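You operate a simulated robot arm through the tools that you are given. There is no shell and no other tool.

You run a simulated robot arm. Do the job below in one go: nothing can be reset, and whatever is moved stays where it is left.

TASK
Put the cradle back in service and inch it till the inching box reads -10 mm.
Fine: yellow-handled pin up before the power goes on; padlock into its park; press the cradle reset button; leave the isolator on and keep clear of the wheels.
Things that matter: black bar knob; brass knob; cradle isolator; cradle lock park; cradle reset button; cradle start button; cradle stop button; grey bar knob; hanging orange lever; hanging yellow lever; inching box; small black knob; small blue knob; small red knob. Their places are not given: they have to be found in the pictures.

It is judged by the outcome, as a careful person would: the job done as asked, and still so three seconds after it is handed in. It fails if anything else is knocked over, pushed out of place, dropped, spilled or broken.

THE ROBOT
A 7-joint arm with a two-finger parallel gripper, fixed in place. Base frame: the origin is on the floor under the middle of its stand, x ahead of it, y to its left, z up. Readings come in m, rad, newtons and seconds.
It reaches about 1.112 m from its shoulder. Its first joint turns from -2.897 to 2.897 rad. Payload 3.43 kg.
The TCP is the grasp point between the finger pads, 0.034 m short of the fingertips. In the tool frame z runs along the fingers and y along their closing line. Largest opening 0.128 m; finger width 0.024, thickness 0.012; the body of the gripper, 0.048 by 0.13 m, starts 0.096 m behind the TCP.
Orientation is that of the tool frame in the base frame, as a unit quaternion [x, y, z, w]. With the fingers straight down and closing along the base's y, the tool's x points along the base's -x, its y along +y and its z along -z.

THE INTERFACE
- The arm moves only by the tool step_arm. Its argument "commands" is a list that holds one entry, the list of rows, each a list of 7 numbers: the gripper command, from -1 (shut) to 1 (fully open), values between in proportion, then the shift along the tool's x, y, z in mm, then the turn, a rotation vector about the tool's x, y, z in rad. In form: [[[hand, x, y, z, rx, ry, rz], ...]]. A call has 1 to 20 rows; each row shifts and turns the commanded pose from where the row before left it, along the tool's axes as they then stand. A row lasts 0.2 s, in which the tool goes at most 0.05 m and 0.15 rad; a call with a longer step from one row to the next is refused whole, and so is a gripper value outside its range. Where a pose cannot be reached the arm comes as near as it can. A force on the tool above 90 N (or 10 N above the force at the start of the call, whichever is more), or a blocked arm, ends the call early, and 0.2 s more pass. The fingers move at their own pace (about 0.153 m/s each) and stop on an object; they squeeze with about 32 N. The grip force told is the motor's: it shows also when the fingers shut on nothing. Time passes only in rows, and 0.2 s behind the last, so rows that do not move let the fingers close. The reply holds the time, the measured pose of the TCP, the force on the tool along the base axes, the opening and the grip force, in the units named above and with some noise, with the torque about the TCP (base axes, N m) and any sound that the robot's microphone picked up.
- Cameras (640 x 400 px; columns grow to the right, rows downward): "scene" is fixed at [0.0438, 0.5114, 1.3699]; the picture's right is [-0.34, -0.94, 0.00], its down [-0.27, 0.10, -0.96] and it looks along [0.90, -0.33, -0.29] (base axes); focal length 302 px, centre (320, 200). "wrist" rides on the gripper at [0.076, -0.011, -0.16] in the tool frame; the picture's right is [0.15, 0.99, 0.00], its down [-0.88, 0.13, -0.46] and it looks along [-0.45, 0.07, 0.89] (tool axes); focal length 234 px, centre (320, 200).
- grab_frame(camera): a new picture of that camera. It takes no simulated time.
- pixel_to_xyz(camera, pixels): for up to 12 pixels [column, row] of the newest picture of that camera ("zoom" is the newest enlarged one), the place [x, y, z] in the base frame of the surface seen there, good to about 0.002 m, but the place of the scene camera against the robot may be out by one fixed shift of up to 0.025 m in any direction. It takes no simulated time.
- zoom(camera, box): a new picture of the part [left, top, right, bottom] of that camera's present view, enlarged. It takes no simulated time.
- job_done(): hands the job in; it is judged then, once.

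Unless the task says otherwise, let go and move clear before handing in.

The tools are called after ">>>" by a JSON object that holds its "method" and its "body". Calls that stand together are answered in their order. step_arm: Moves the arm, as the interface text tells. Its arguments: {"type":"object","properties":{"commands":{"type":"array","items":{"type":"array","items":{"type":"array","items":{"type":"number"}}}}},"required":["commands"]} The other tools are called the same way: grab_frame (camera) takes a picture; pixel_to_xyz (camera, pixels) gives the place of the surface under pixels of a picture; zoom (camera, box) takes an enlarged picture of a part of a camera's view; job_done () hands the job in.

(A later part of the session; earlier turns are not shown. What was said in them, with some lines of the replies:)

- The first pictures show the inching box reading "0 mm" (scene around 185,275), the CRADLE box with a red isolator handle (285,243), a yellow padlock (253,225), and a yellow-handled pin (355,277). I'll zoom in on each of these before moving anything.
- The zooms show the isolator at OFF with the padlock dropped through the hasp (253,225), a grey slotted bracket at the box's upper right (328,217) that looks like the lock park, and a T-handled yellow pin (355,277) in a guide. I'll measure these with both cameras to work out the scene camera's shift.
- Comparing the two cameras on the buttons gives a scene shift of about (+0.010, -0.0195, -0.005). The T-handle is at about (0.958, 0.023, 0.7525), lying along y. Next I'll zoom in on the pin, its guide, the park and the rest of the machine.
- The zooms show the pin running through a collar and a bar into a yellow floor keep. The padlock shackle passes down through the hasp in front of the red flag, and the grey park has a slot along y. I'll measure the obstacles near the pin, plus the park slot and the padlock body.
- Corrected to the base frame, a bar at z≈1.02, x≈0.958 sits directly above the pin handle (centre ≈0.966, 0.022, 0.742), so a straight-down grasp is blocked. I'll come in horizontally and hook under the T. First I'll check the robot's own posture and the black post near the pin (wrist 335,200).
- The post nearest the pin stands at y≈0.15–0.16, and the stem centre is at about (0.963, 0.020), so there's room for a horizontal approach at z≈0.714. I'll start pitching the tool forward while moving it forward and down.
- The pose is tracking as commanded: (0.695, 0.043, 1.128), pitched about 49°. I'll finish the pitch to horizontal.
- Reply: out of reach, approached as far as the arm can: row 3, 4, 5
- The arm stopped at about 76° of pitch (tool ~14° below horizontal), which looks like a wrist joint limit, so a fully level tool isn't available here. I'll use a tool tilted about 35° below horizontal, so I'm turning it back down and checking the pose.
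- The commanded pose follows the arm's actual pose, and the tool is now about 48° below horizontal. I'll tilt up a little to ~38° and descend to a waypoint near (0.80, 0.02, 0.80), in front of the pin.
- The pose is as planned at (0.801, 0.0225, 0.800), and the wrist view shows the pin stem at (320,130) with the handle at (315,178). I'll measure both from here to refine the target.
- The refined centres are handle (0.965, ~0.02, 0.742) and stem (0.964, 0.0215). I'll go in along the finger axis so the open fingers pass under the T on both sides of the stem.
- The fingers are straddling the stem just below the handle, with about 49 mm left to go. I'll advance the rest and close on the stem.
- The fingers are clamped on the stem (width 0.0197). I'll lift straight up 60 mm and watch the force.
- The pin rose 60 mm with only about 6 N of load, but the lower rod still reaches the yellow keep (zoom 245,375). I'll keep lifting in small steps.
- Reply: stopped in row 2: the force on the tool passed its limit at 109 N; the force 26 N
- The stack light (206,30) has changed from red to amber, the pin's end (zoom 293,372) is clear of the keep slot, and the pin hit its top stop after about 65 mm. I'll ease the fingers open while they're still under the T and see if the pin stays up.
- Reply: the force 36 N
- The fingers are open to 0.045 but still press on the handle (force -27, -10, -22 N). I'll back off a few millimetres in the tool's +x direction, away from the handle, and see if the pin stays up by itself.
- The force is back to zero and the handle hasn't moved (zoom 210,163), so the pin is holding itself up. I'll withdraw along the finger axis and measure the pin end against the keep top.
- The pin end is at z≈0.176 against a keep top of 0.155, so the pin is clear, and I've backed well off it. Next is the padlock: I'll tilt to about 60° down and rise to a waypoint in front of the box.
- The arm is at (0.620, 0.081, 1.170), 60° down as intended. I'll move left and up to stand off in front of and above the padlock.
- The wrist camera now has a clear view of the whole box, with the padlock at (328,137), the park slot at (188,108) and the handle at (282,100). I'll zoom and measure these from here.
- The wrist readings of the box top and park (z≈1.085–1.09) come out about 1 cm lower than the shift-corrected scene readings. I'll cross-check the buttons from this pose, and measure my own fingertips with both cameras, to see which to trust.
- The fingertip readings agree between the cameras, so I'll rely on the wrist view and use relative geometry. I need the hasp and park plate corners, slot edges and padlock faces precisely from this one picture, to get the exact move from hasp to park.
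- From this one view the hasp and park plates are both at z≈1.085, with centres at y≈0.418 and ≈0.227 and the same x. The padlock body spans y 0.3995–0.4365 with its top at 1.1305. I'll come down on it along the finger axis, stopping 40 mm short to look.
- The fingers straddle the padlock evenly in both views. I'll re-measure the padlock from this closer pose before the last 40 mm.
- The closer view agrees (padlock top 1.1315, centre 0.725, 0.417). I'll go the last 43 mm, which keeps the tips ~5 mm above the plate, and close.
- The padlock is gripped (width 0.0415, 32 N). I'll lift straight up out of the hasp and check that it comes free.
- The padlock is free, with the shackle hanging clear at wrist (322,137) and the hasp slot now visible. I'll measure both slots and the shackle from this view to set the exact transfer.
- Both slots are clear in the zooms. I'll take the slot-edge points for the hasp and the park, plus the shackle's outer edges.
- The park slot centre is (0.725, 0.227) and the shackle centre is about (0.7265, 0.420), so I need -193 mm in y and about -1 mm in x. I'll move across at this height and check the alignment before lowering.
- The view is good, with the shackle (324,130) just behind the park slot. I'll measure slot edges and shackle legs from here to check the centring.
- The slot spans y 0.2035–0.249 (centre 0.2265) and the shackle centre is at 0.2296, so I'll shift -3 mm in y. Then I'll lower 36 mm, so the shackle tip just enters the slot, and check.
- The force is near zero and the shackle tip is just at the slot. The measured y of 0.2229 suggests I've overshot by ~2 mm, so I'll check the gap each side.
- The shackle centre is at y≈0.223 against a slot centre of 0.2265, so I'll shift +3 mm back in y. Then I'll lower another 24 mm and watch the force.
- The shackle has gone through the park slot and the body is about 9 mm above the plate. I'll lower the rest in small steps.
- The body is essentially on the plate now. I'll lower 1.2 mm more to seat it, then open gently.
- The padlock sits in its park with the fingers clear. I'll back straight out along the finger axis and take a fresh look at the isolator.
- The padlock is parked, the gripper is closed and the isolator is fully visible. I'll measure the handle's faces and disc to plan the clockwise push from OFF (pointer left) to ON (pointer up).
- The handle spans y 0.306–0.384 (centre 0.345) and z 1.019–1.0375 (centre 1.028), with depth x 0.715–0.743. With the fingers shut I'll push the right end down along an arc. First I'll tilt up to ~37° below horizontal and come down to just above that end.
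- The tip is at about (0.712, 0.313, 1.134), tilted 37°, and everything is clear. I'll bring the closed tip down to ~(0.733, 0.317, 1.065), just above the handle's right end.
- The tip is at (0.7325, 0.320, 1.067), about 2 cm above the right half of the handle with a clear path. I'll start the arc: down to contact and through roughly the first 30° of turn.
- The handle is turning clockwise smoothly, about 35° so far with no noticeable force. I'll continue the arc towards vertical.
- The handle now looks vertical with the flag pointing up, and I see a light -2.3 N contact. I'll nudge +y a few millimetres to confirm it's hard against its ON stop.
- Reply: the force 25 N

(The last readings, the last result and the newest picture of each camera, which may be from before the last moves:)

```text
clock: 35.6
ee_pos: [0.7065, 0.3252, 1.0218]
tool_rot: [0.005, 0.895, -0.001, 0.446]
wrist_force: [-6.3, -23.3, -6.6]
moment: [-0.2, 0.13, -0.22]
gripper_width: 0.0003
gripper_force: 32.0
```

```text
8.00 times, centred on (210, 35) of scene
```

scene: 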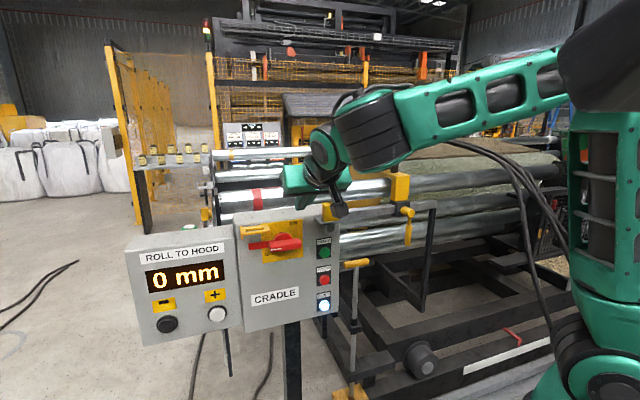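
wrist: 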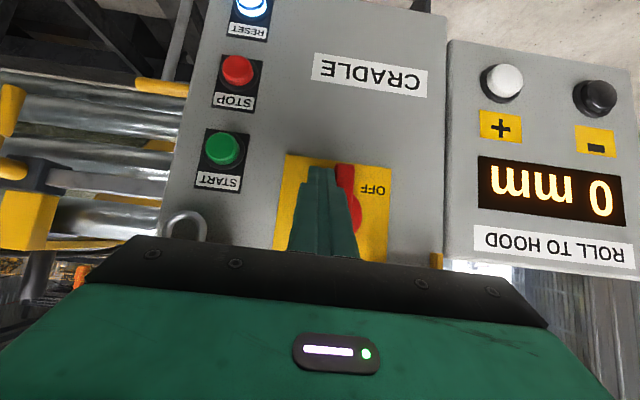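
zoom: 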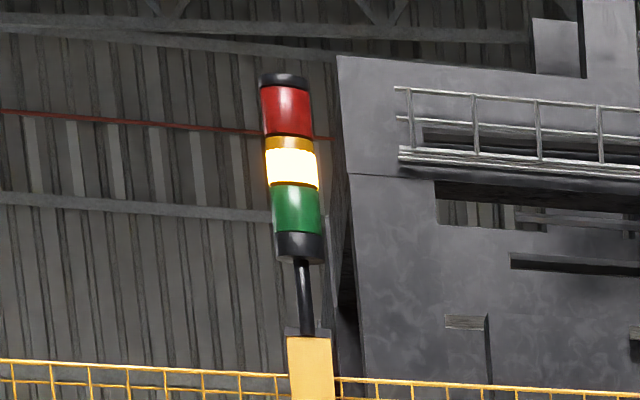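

The force rose to -23 N with no further motion, so the isolator is against its ON stop. I'll ease off in -y, back out along the finger axis and check that the handle stays put.

>>> {"method": "step_arm", "body": {"commands": [[[-1, 0, -5, 0, 0, 0, 0], [-1, 0, -5, 0, 0, 0, 0], [-1, 0, 0, -30, 0, 0, 0], [-1, 0, 0, -40, 0, 0, 0], [-1, 0, 0, -40, 0, 0, 0], [-1, 0, 0, 0, 0, 0, 0]]]}}

>>> {"method": "grab_frame", "body": {"camera": "wrist"}}

>>> {"method": "grab_frame", "body": {"camera": "scene"}}

>>> {"method": "zoom", "body": {"camera": "wrist", "box": [180, 0, 420, 170]}}

```text
clock: 37.0
ee_pos: [0.6177, 0.3196, 1.0906]
tool_rot: [0.004, 0.895, 0.001, 0.446]
wrist_force: [-0.1, -0.5, -0.3]
moment: [0.03, -0.02, 0.0]
gripper_width: 0.0001
gripper_force: 32.4
```

```text
taken
```

wrist: 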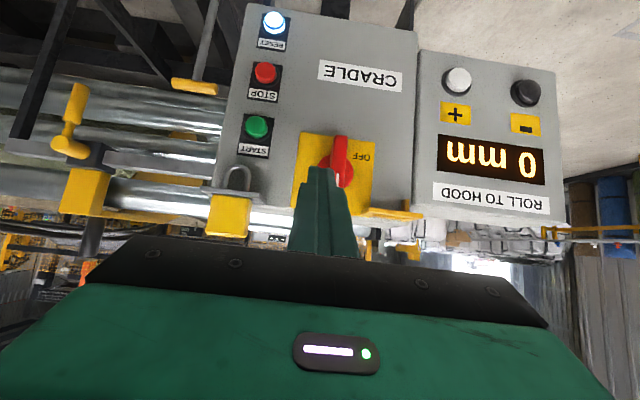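

```text
taken
```

scene: 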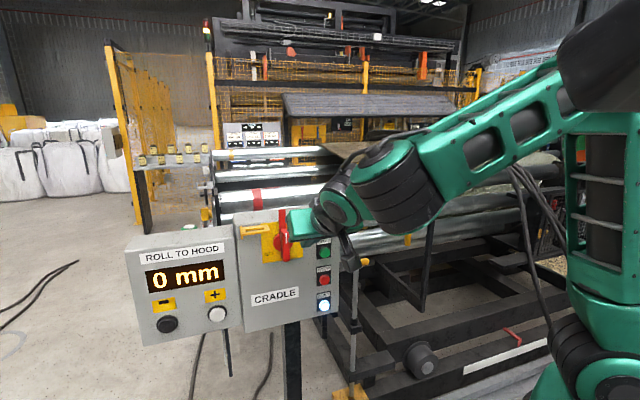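

```text
2.35 times, centred on (300, 85) of wrist
```

zoom: 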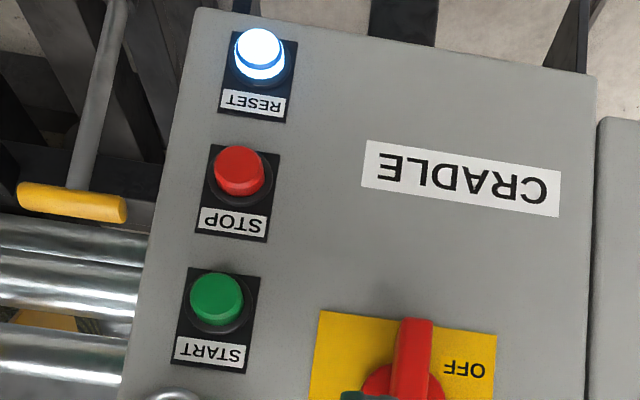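

The isolator stays ON (handle vertical, wrist 340,160), and the reset lamp is still lit at (274,22). I'll measure the reset, stop, + and − buttons from this pose.

>>> {"method": "pixel_to_xyz", "body": {"camera": "zoom", "pixels": [[260, 50], [245, 45], [277, 50], [260, 35], [260, 68], [260, 80], [238, 170], [238, 185], [285, 60], [235, 100], [300, 200], [218, 300]]}}

>>> {"method": "pixel_to_xyz", "body": {"camera": "wrist", "pixels": [[458, 80], [447, 80], [469, 80], [458, 70], [458, 91], [526, 93], [515, 93], [537, 93], [526, 83], [526, 104], [490, 70], [545, 120]]}}

>>> {"method": "zoom", "body": {"camera": "wrist", "box": [420, 50, 560, 140]}}

```text
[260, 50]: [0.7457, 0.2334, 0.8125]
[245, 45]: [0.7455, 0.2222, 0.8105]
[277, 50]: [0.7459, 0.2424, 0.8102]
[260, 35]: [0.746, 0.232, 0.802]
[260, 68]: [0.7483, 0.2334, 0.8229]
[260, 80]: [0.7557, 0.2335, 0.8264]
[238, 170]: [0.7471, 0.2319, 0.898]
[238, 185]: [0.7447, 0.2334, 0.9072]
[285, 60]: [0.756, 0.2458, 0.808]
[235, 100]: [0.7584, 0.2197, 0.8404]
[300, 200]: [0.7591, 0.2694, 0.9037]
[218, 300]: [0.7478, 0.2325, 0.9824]
```

```text
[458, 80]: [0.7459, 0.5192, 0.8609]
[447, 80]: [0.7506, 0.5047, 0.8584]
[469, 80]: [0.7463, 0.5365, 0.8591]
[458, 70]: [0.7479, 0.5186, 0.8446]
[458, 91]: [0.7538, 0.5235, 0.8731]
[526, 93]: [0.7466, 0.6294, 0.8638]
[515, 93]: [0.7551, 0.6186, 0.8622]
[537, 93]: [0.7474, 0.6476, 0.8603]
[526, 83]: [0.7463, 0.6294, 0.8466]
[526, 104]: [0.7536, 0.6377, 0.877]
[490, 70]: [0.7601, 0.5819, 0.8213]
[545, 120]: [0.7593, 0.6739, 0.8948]
```

```text
4.44 times, centred on (490, 95) of wrist
```

zoom: 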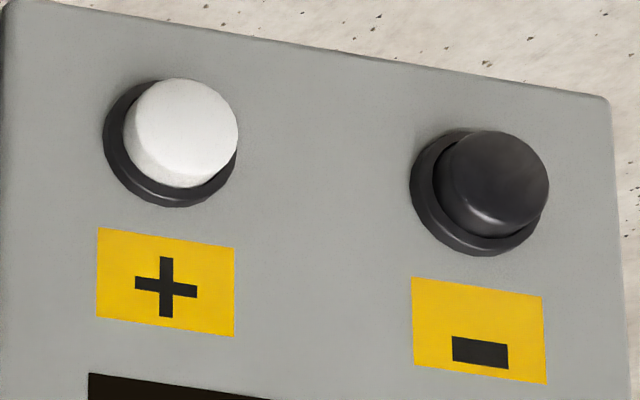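

The reset cap's front face is at x≈0.746, centre about (0.233, 0.812), and the panel is at 0.759. The − cap is at about (0.746, 0.632, 0.857). I'll go down in front of reset, with the tips well clear of START and STOP.

>>> {"method": "step_arm", "body": {"commands": [[[-1, 28, -12.4, 25.9, 0, 0, 0], [-1, 28, -12.4, 25.9, 0, 0, 0], [-1, 28, -12.4, 25.9, 0, 0, 0], [-1, 28, -12.4, 25.9, 0, 0, 0], [-1, 28, -12.4, 25.9, 0, 0, 0], [-1, 28, -12.4, 25.9, 0, 0, 0], [-1, 28, -12.4, 25.9, 0, 0, 0], [-1, 0, 0, 0, 0, 0, 0]]]}}

>>> {"method": "grab_frame", "body": {"camera": "wrist"}}

>>> {"method": "grab_frame", "body": {"camera": "scene"}}

```text
clock: 38.8
ee_pos: [0.6425, 0.2314, 0.825]
tool_rot: [0.003, 0.895, 0.001, 0.446]
wrist_force: [0.3, -0.8, 0.5]
moment: [-0.04, 0.02, -0.01]
gripper_width: 0.0
gripper_force: 32.1
```

```text
taken
```

wrist: 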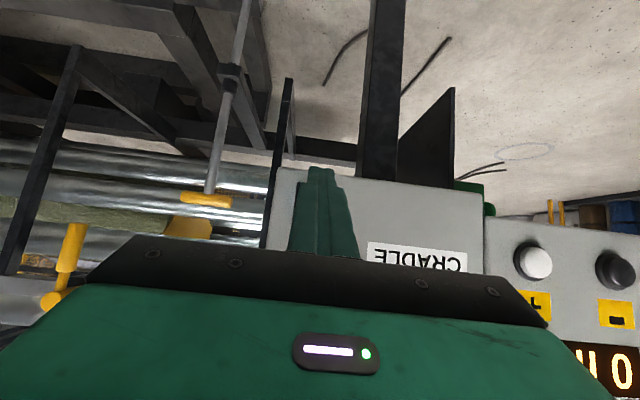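

```text
taken
```

scene: 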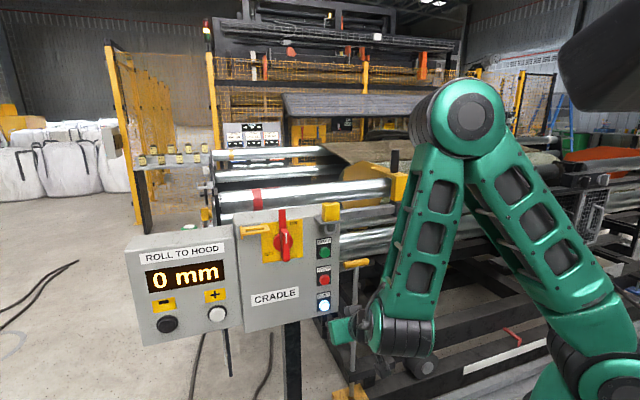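

The tip is aligned with reset at (0.670, 0.231, 0.805), about 69 mm short of the cap. I'll advance 60 mm straight along +x and check the alignment before touching.

>>> {"method": "step_arm", "body": {"commands": [[[-1, -11.5, 0.5, 16.4, 0, 0, 0], [-1, -11.5, 0.5, 16.4, 0, 0, 0], [-1, -11.5, 0.5, 16.4, 0, 0, 0], [-1, 0, 0, 0, 0, 0, 0]]]}}

>>> {"method": "zoom", "body": {"camera": "scene", "box": [280, 250, 400, 350]}}

>>> {"method": "zoom", "body": {"camera": "wrist", "box": [240, 130, 400, 270]}}

```text
clock: 39.8
ee_pos: [0.7024, 0.2336, 0.822]
tool_rot: [0.003, 0.895, 0.001, 0.446]
wrist_force: [0.3, 0.1, -0.7]
moment: [0.04, 0.03, 0.01]
gripper_width: 0.0
gripper_force: 31.8
```

```text
4.00 times, centred on (340, 300) of scene
```

zoom: 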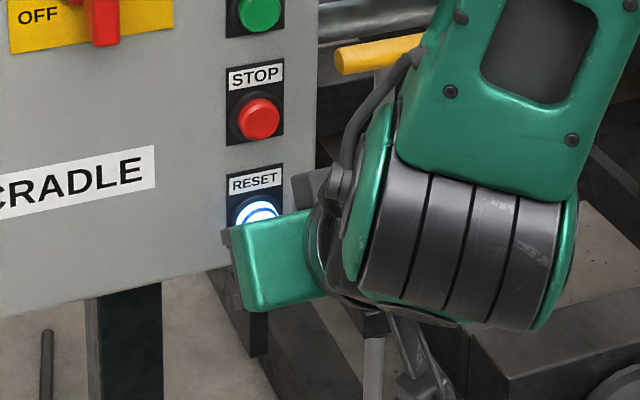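

```text
2.86 times, centred on (320, 200) of wrist
```

zoom: 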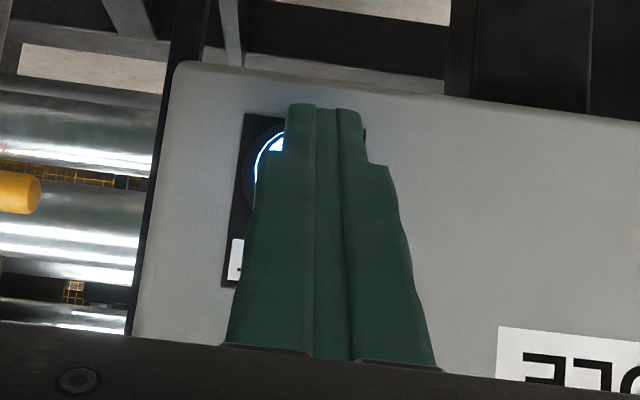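

The tip is 9 mm short of the cap, and the wrist view suggests the reset plate may sit slightly to the -y side of the fingers. I'll check that before pressing.

>>> {"method": "pixel_to_xyz", "body": {"camera": "zoom", "pixels": [[248, 130], [242, 180], [364, 135], [268, 150], [276, 143], [255, 150], [300, 115], [350, 115], [290, 130], [360, 130]]}}

>>> {"method": "zoom", "body": {"camera": "wrist", "box": [285, 150, 345, 200]}}

```text
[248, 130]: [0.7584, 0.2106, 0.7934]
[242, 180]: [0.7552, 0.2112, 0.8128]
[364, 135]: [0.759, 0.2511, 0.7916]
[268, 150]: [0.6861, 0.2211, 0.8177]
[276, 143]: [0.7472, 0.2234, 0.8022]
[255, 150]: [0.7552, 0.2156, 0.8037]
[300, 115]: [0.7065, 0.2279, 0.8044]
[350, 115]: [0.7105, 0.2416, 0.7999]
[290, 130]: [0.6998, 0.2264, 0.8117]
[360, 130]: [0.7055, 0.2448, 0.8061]
```

```text
8.00 times, centred on (315, 175) of wrist
```

zoom: 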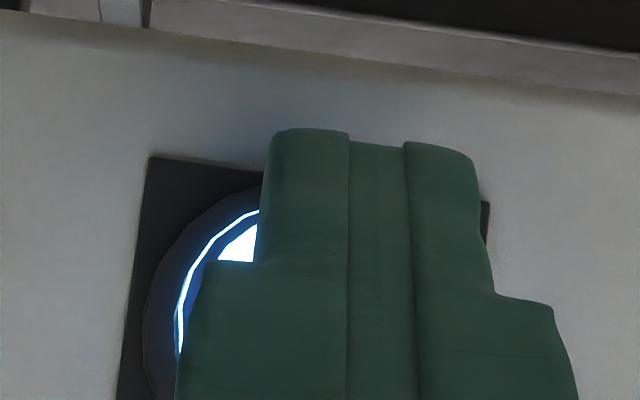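

The plate is centred at y≈0.231 and the fingers at ≈0.2345, so I'll shift -2.5 mm. Then I'll advance in 3 mm steps to touch and press, watching force, lamp and sound.

>>> {"method": "step_arm", "body": {"commands": [[[-1, 0, -2.5, 0, 0, 0, 0], [-1, -1.8, 0, 2.4, 0, 0, 0], [-1, -1.8, 0, 2.4, 0, 0, 0], [-1, -1.8, 0, 2.4, 0, 0, 0], [-1, -1.2, 0, 1.6, 0, 0, 0], [-1, -1.2, 0, 1.6, 0, 0, 0]]]}}

>>> {"method": "zoom", "body": {"camera": "scene", "box": [280, 250, 400, 350]}}

```text
clock: 41.2
ee_pos: [0.7171, 0.2331, 0.8214]
tool_rot: [0.003, 0.895, 0.001, 0.446]
wrist_force: [-2.9, 1.5, -0.4]
moment: [0.03, 0.03, 0.04]
gripper_width: 0.0
gripper_force: 31.5
heard: click
```

```text
4.00 times, centred on (340, 300) of scene
```

zoom: 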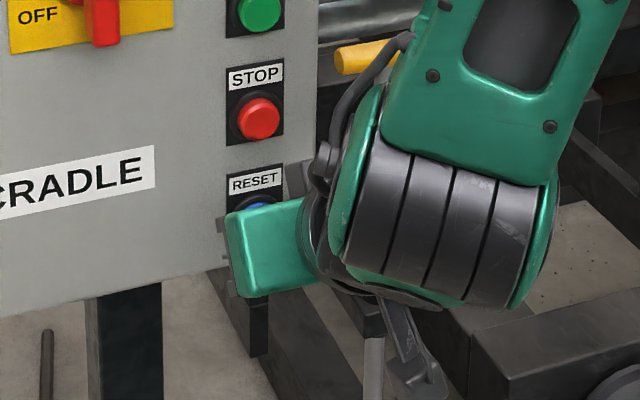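

I heard a click and the reset lamp has gone out (zoom 260,207). I'll back straight off the button and check the lamp, the stack light and the display.

>>> {"method": "step_arm", "body": {"commands": [[[-1, 12, 0, -16, 0, 0, 0], [-1, 18, 0, -24, 0, 0, 0], [-1, 18, 0, -24, 0, 0, 0], [-1, 0, 0, 0, 0, 0, 0]]]}}

>>> {"method": "grab_frame", "body": {"camera": "scene"}}

>>> {"method": "zoom", "body": {"camera": "scene", "box": [120, 200, 360, 350]}}

>>> {"method": "zoom", "body": {"camera": "scene", "box": [190, 10, 230, 60]}}

```text
clock: 42.2
ee_pos: [0.6367, 0.2317, 0.8209]
tool_rot: [0.003, 0.895, 0.001, 0.446]
wrist_force: [-0.7, 0.5, -0.5]
moment: [0.01, 0.01, -0.03]
gripper_width: 0.0001
gripper_force: 32.0
```

```text
taken
```

scene: 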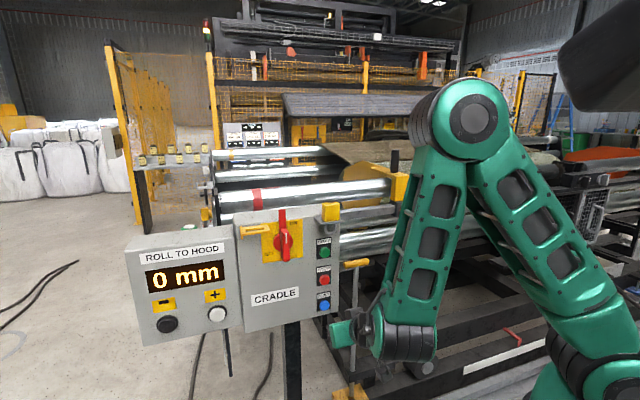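

```text
2.67 times, centred on (240, 275) of scene
```

zoom: 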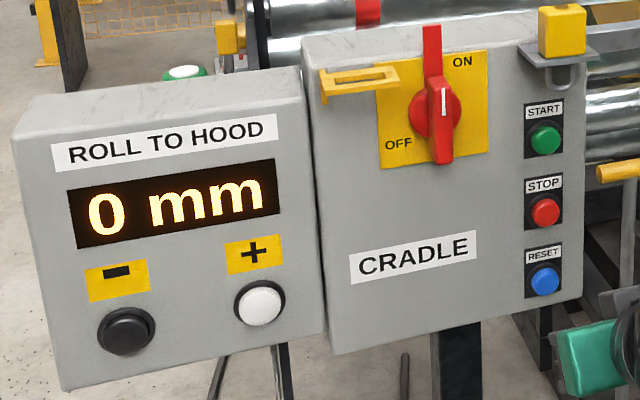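

```text
8.00 times, centred on (210, 35) of scene
```

zoom: 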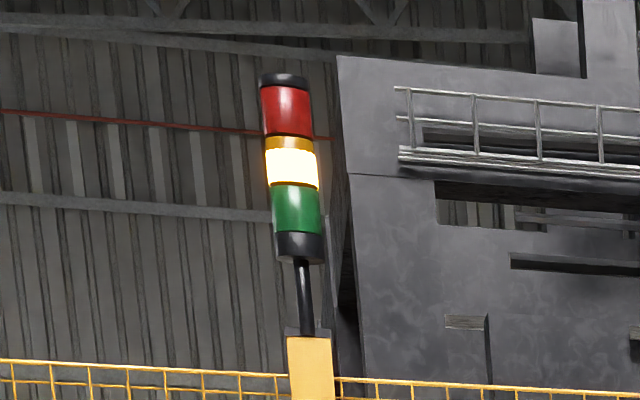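

The reset lamp is off, the isolator is ON, the padlock is parked, the stack light is amber, and the display still reads 0 mm. Next I'll move across to the − button (cap centre ≈0.746, 0.636, 0.8585), staying well in front of the boxes.

>>> {"method": "step_arm", "body": {"commands": [[[-1, -2.9, 40.4, -4.25, 0, 0, 0], [-1, -2.9, 40.4, -4.25, 0, 0, 0], [-1, -2.9, 40.4, -4.25, 0, 0, 0], [-1, -2.9, 40.4, -4.25, 0, 0, 0], [-1, -2.9, 40.4, -4.25, 0, 0, 0], [-1, -2.9, 40.4, -4.25, 0, 0, 0], [-1, -2.9, 40.4, -4.25, 0, 0, 0], [-1, -2.9, 40.4, -4.25, 0, 0, 0], [-1, -2.9, 40.4, -4.25, 0, 0, 0], [-1, -2.9, 40.4, -4.25, 0, 0, 0], [-1, 0, 0, 0, 0, 0, 0]]]}}

>>> {"method": "grab_frame", "body": {"camera": "wrist"}}

>>> {"method": "grab_frame", "body": {"camera": "scene"}}

```text
clock: 44.6
ee_pos: [0.6179, 0.6363, 0.8709]
tool_rot: [0.003, 0.895, 0.0, 0.447]
wrist_force: [-0.5, 0.7, -0.1]
moment: [-0.01, -0.03, 0.02]
gripper_width: 0.0002
gripper_force: 32.3
```

```text
taken
```

wrist: 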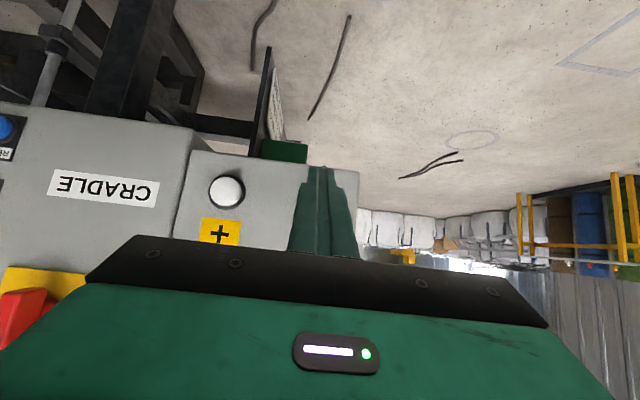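

```text
taken
```

scene: 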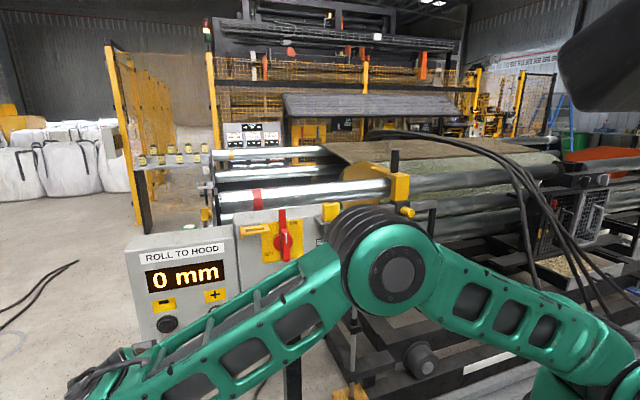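

The display is still visible to the scene camera, and the tip is in front of −. The elbow has swung low, so I'll check the arm's distance from the box, the pin and the padlock before going in.

>>> {"method": "pixel_to_xyz", "body": {"camera": "scene", "pixels": [[395, 270], [350, 240], [330, 280], [260, 330], [180, 370], [430, 260], [350, 320], [500, 320], [345, 215], [350, 300]]}}

>>> {"method": "zoom", "body": {"camera": "scene", "box": [280, 190, 420, 320]}}

```text
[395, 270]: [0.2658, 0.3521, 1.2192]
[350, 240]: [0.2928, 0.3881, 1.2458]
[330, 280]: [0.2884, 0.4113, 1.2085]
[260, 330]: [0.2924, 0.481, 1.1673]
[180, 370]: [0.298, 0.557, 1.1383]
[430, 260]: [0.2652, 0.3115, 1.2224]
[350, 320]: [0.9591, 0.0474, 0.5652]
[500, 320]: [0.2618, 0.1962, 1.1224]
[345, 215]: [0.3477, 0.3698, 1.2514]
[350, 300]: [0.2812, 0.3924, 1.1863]
```

```text
3.08 times, centred on (350, 255) of scene
```

zoom: 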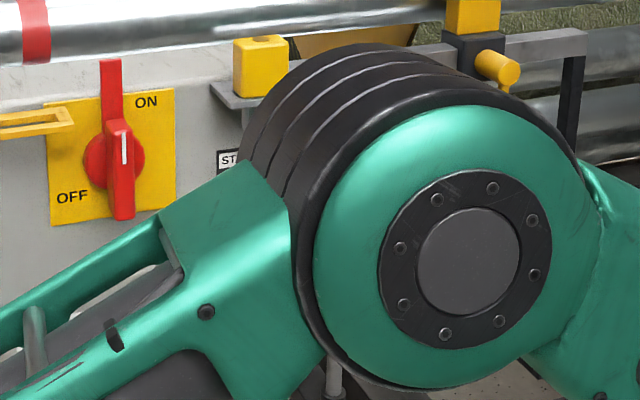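

The elbow is at x≈0.3, far from the box. I'll advance 84 mm along +x towards −, stopping about 10 mm short.

>>> {"method": "step_arm", "body": {"commands": [[[-1, -12.3, 0, 17, 0, 0, 0], [-1, -12.3, 0, 17, 0, 0, 0], [-1, -12.3, 0, 17, 0, 0, 0], [-1, -12.3, 0, 17, 0, 0, 0], [-1, 0, 0, 0, 0, 0, 0]]]}}

>>> {"method": "grab_frame", "body": {"camera": "wrist"}}

>>> {"method": "zoom", "body": {"camera": "wrist", "box": [260, 140, 380, 240]}}

>>> {"method": "grab_frame", "body": {"camera": "scene"}}

>>> {"method": "zoom", "body": {"camera": "scene", "box": [120, 230, 260, 400]}}

```text
clock: 45.8
ee_pos: [0.705, 0.6356, 0.8683]
tool_rot: [0.003, 0.895, 0.001, 0.447]
wrist_force: [0.4, 0.6, -0.8]
moment: [0.02, 0.01, 0.02]
gripper_width: 0.0
gripper_force: 31.6
```

```text
taken
```

wrist: 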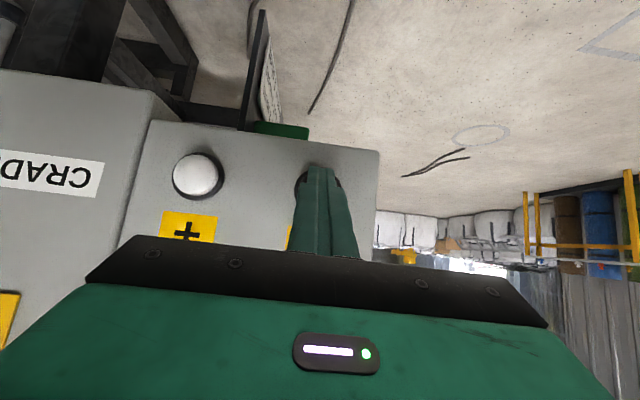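

```text
4.00 times, centred on (320, 190) of wrist
```

zoom: 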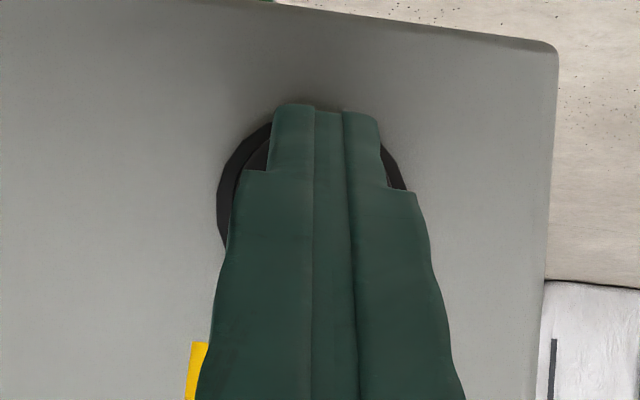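

```text
taken
```

scene: 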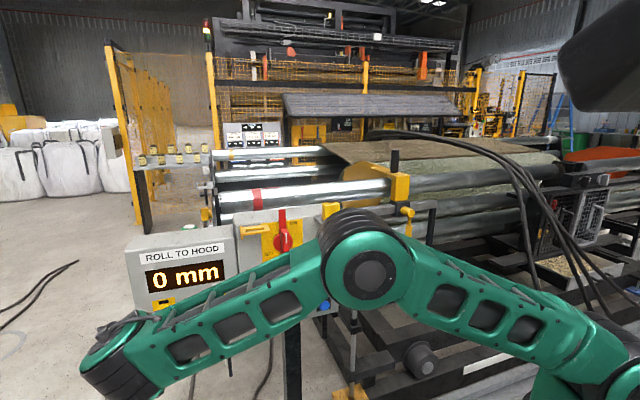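

```text
2.35 times, centred on (190, 315) of scene
```

zoom: 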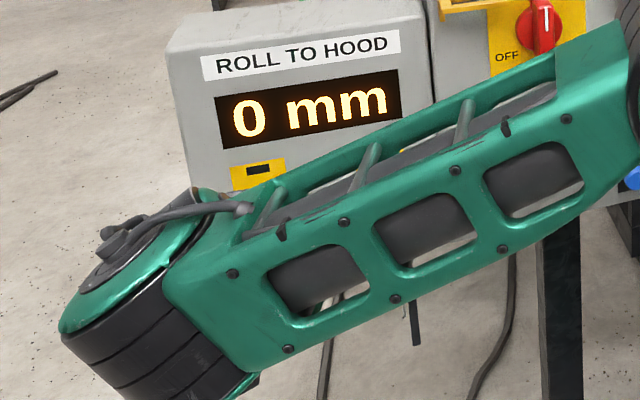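

The tip is ~6.5 mm from the − cap, and the collar looks centred about 2–3 mm to -y. I'll make one short press and withdraw in the same call, so I can see how far one press inches.

>>> {"method": "step_arm", "body": {"commands": [[[-1, 0, -2.5, 0, 0, 0, 0], [-1, -2.1, 0, 2.8, 0, 0, 0], [-1, -1.8, 0, 2.4, 0, 0, 0], [-1, -1.2, 0, 1.6, 0, 0, 0], [-1, -1.2, 0, 1.6, 0, 0, 0], [-1, 6, 0, -8, 0, 0, 0]]]}}

>>> {"method": "grab_frame", "body": {"camera": "scene"}}

>>> {"method": "zoom", "body": {"camera": "scene", "box": [120, 230, 260, 330]}}

```text
clock: 47.2
ee_pos: [0.7076, 0.6335, 0.8702]
tool_rot: [0.004, 0.895, 0.001, 0.446]
wrist_force: [-0.7, 0.0, 0.2]
moment: [-0.02, -0.02, -0.01]
gripper_width: 0.0
gripper_force: 31.8
heard: click
```

```text
taken
```

scene: 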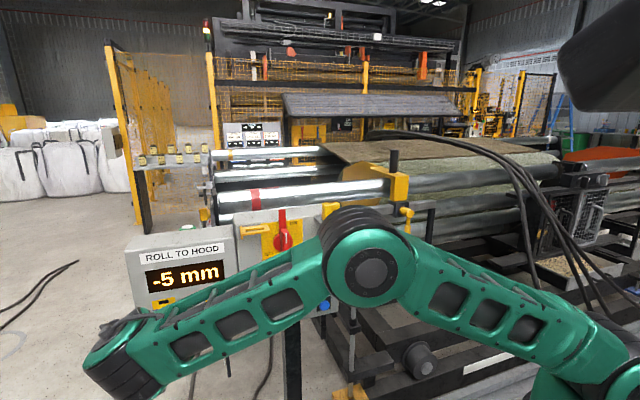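

```text
4.00 times, centred on (190, 280) of scene
```

zoom: 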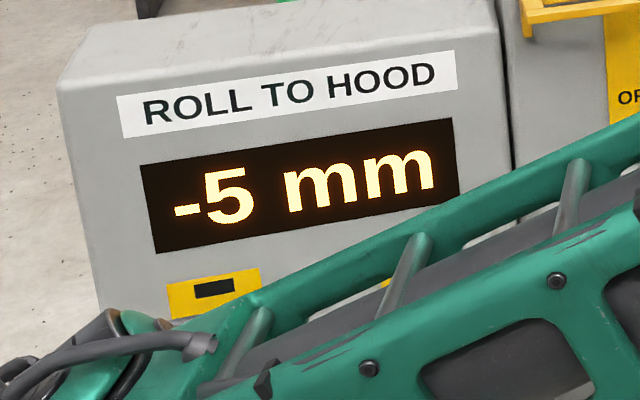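

One press clicked and the display reads -5 mm. I'll let it settle for a moment to see if the reading holds before pressing again.

>>> {"method": "step_arm", "body": {"commands": [[[-1, 0, 0, 0, 0, 0, 0], [-1, 0, 0, 0, 0, 0, 0], [-1, 0, 0, 0, 0, 0, 0]]]}}

>>> {"method": "zoom", "body": {"camera": "scene", "box": [120, 230, 260, 330]}}

>>> {"method": "zoom", "body": {"camera": "scene", "box": [325, 240, 445, 400]}}

>>> {"method": "zoom", "body": {"camera": "scene", "box": [190, 10, 230, 60]}}

```text
clock: 48.0
ee_pos: [0.7067, 0.6328, 0.8702]
tool_rot: [0.003, 0.895, 0.001, 0.446]
wrist_force: [0.7, -0.9, 0.0]
moment: [0.02, -0.01, 0.0]
gripper_width: 0.0002
gripper_force: 31.7
```

```text
4.00 times, centred on (190, 280) of scene
```

zoom: 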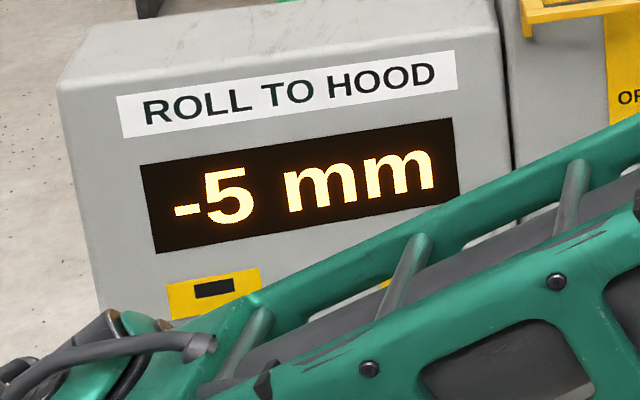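

```text
2.50 times, centred on (385, 320) of scene
```

zoom: 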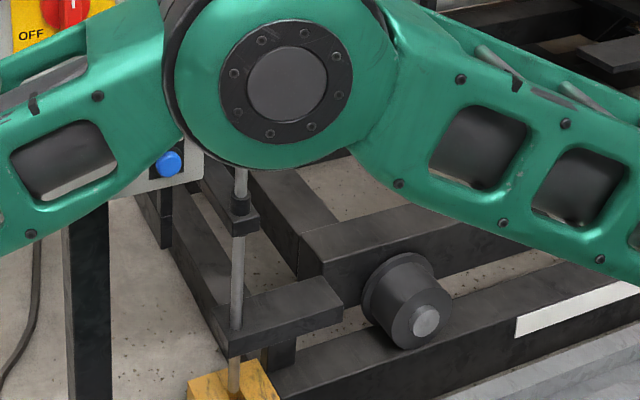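

```text
8.00 times, centred on (210, 35) of scene
```

zoom: 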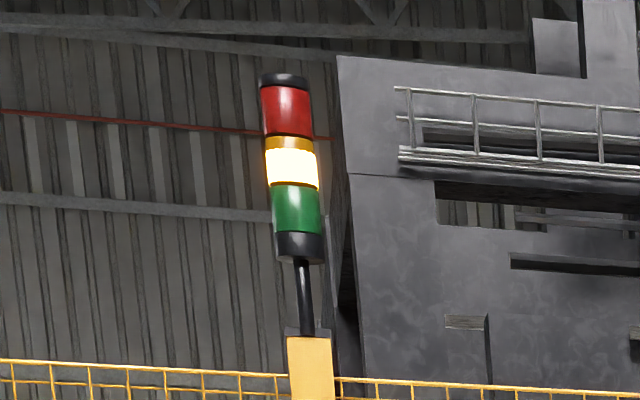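

The reading is steady at -5 mm. I'll make one more identical short press and withdraw.

>>> {"method": "step_arm", "body": {"commands": [[[-1, -2.1, 0, 2.8, 0, 0, 0], [-1, -1.5, 0, 2, 0, 0, 0], [-1, -1.2, 0, 1.6, 0, 0, 0], [-1, -1.2, 0, 1.6, 0, 0, 0], [-1, 6, 0, -8, 0, 0, 0], [-1, 6, 0, -8, 0, 0, 0]]]}}

>>> {"method": "zoom", "body": {"camera": "scene", "box": [120, 230, 260, 330]}}

```text
clock: 49.4
ee_pos: [0.6961, 0.6348, 0.8686]
tool_rot: [0.003, 0.895, 0.0, 0.445]
wrist_force: [0.8, -0.6, -0.4]
moment: [0.03, 0.0, 0.01]
gripper_width: 0.0001
gripper_force: 32.0
heard: click
```

```text
4.00 times, centred on (190, 280) of scene
```

zoom: 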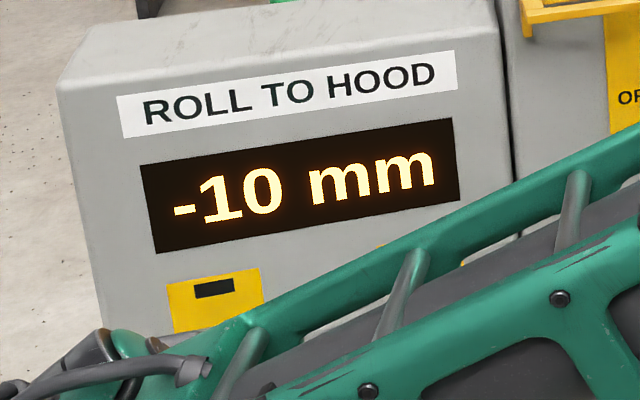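

The display reads -10 mm. I'll back straight away from the − button, then rise and move clear for a final check.

>>> {"method": "step_arm", "body": {"commands": [[[-1, 15, 0, -20, 0, 0, 0], [-1, 18, 0, -24, 0, 0, 0], [-1, 18, 0, -24, 0, 0, 0], [-1, -10, -30, -20, 0, 0, 0], [-1, -10, -35, -20, 0, 0, 0], [-1, -10, -35, -20, 0, 0, 0], [-1, -10, -35, -20, 0, 0, 0], [-1, -10, -35, -20, 0, 0, 0], [-1, -10, -35, -20, 0, 0, 0], [-1, -10, -35, -20, 0, 0, 0], [-1, 0, 0, 0, 0, 0, 0]]]}}

>>> {"method": "grab_frame", "body": {"camera": "scene"}}

>>> {"method": "grab_frame", "body": {"camera": "wrist"}}

```text
clock: 51.8
ee_pos: [0.5387, 0.3913, 1.011]
tool_rot: [0.004, 0.895, 0.0, 0.446]
wrist_force: [0.0, -0.3, 0.5]
moment: [0.01, -0.01, -0.01]
gripper_width: 0.0
gripper_force: 31.7
```

```text
taken
```

scene: 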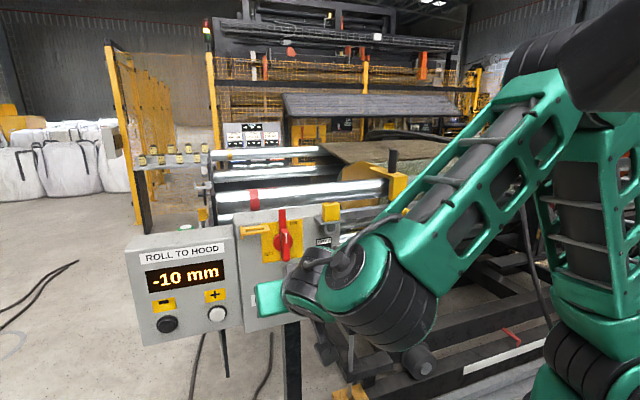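

```text
taken
```

wrist: 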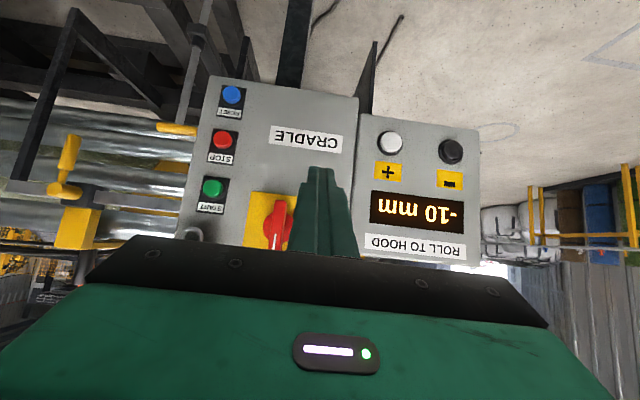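

The display holds at -10 mm, with the isolator ON and the padlock parked. I'll raise the arm further clear and check the pin, the lamps and all the controls.

>>> {"method": "step_arm", "body": {"commands": [[[-1, -25, -20, -19, 0, 0, 0], [-1, -25, -20, -19, 0, 0, 0], [-1, -25, -20, -19, 0, 0, 0], [-0.5, -25, -20, -19, 0, 0, 0], [0, -25, -20, -19, 0, 0, 0], [0, -25, -20, -19, 0, 0, 0], [0, -25, -20, -19, 0, 0, 0], [0, 0, 0, 0, 0, 0, 0]]]}}

>>> {"method": "grab_frame", "body": {"camera": "scene"}}

>>> {"method": "zoom", "body": {"camera": "scene", "box": [120, 190, 380, 350]}}

>>> {"method": "zoom", "body": {"camera": "scene", "box": [320, 240, 450, 400]}}

>>> {"method": "zoom", "body": {"camera": "scene", "box": [190, 10, 230, 60]}}

>>> {"method": "zoom", "body": {"camera": "scene", "box": [325, 350, 385, 400]}}

```text
clock: 53.6
ee_pos: [0.5426, 0.2497, 1.2261]
tool_rot: [0.004, 0.895, 0.001, 0.447]
wrist_force: [0.0, 0.1, -0.7]
moment: [0.02, 0.0, 0.02]
gripper_width: 0.0641
gripper_force: 0.0
```

```text
taken
```

scene: 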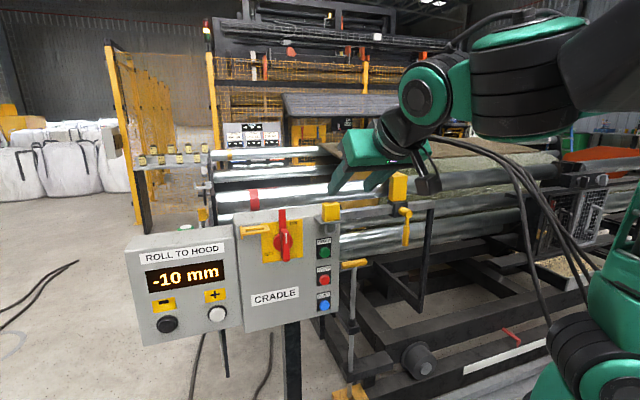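

```text
2.46 times, centred on (250, 270) of scene
```

zoom: 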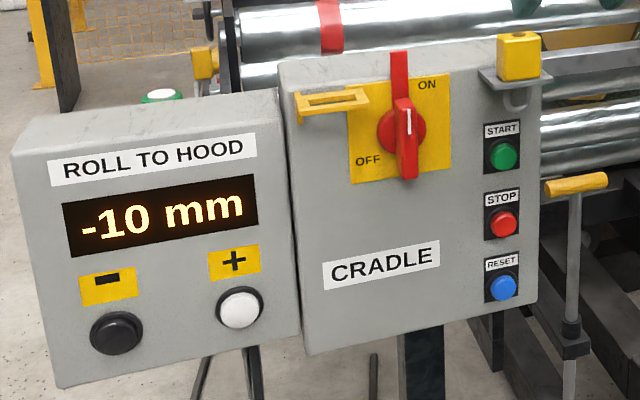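

```text
2.50 times, centred on (385, 320) of scene
```

zoom: 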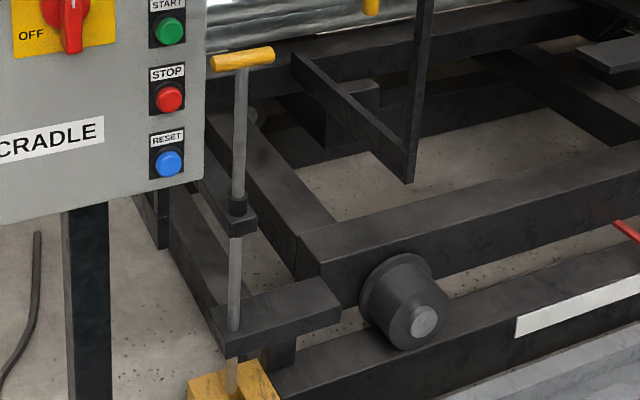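

```text
8.00 times, centred on (210, 35) of scene
```

zoom: 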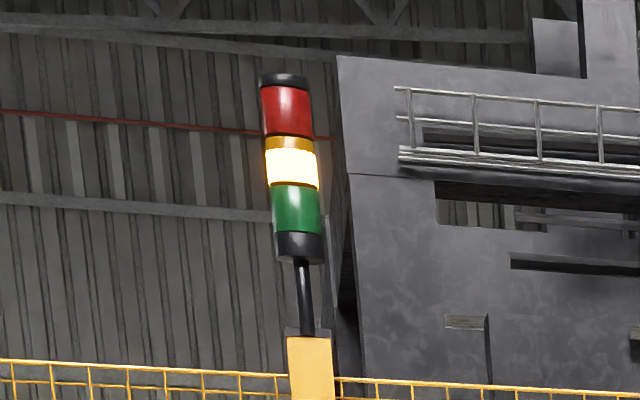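

```text
8.00 times, centred on (355, 375) of scene
```

zoom: 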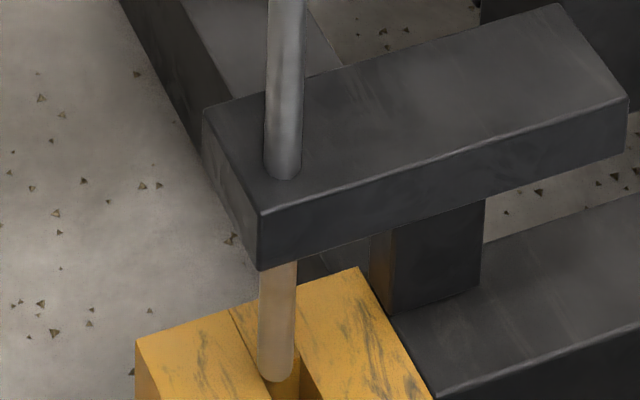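

All as asked: the display shows -10 mm, the isolator is ON, the padlock is in its park, the reset lamp is off, and the pin is up with the cradle moved ~10 mm. I'll idle a couple of seconds to confirm it all holds before handing in.

>>> {"method": "step_arm", "body": {"commands": [[[0, 0, 0, 0, 0, 0, 0], [0, 0, 0, 0, 0, 0, 0], [0, 0, 0, 0, 0, 0, 0], [0, 0, 0, 0, 0, 0, 0], [0, 0, 0, 0, 0, 0, 0], [0, 0, 0, 0, 0, 0, 0], [0, 0, 0, 0, 0, 0, 0], [0, 0, 0, 0, 0, 0, 0], [0, 0, 0, 0, 0, 0, 0], [0, 0, 0, 0, 0, 0, 0], [0, 0, 0, 0, 0, 0, 0], [0, 0, 0, 0, 0, 0, 0]]]}}

>>> {"method": "grab_frame", "body": {"camera": "scene"}}

>>> {"method": "zoom", "body": {"camera": "scene", "box": [120, 190, 380, 350]}}

```text
clock: 56.2
ee_pos: [0.5426, 0.2518, 1.225]
tool_rot: [0.003, 0.895, 0.0, 0.446]
wrist_force: [-0.5, -0.1, 0.6]
moment: [0.01, 0.0, 0.0]
gripper_width: 0.0641
gripper_force: 0.1
```

```text
taken
```

scene: 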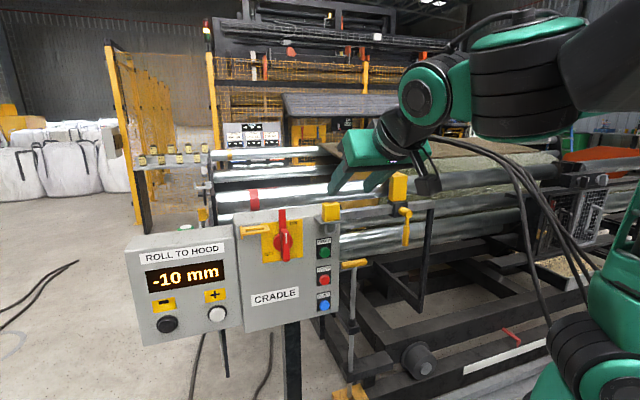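

```text
2.46 times, centred on (250, 270) of scene
```

zoom: 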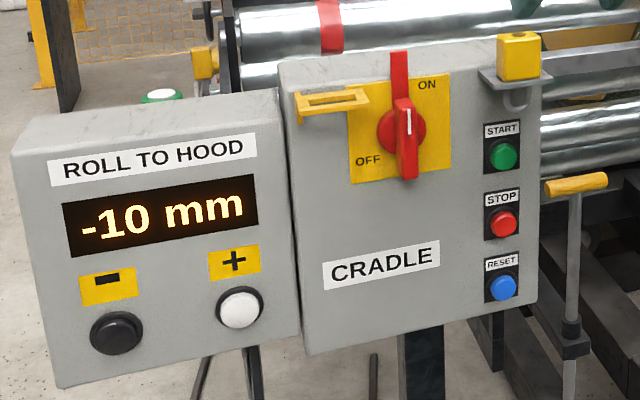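

After more than two seconds idle nothing has changed: -10 mm on the display (185,275), isolator ON (283,238), padlock parked (330,212), pin up (355,263), and the arm clear of everything. I'm handing the job in.

>>> {"method": "job_done", "body": {}}

```text
The job is handed in.
```

The cradle is back in service and the inching box reads -10 mm. I idled the arm for over two seconds before handing in, and nothing changed.

- **Pin:** I lifted the yellow-handled pin to its top stop before the power went on. Its end is about 2 cm clear of the floor keep, and it stays up by itself. The stack light went from red to amber as it rose.
- **Padlock:** It is out of the hasp and seated in its park on the right of the cradle box.
- **Isolator:** I turned it from OFF to ON against its stop and left it on.
- **Reset:** I pressed it once. It clicked and the reset lamp went out. I didn't touch START or STOP.
- **Inching:** Two presses of the − button moved it 5 mm each, from 0 to -10 mm.

The arm is raised and clear of the box and the wheels. I saw nothing else knocked or moved.
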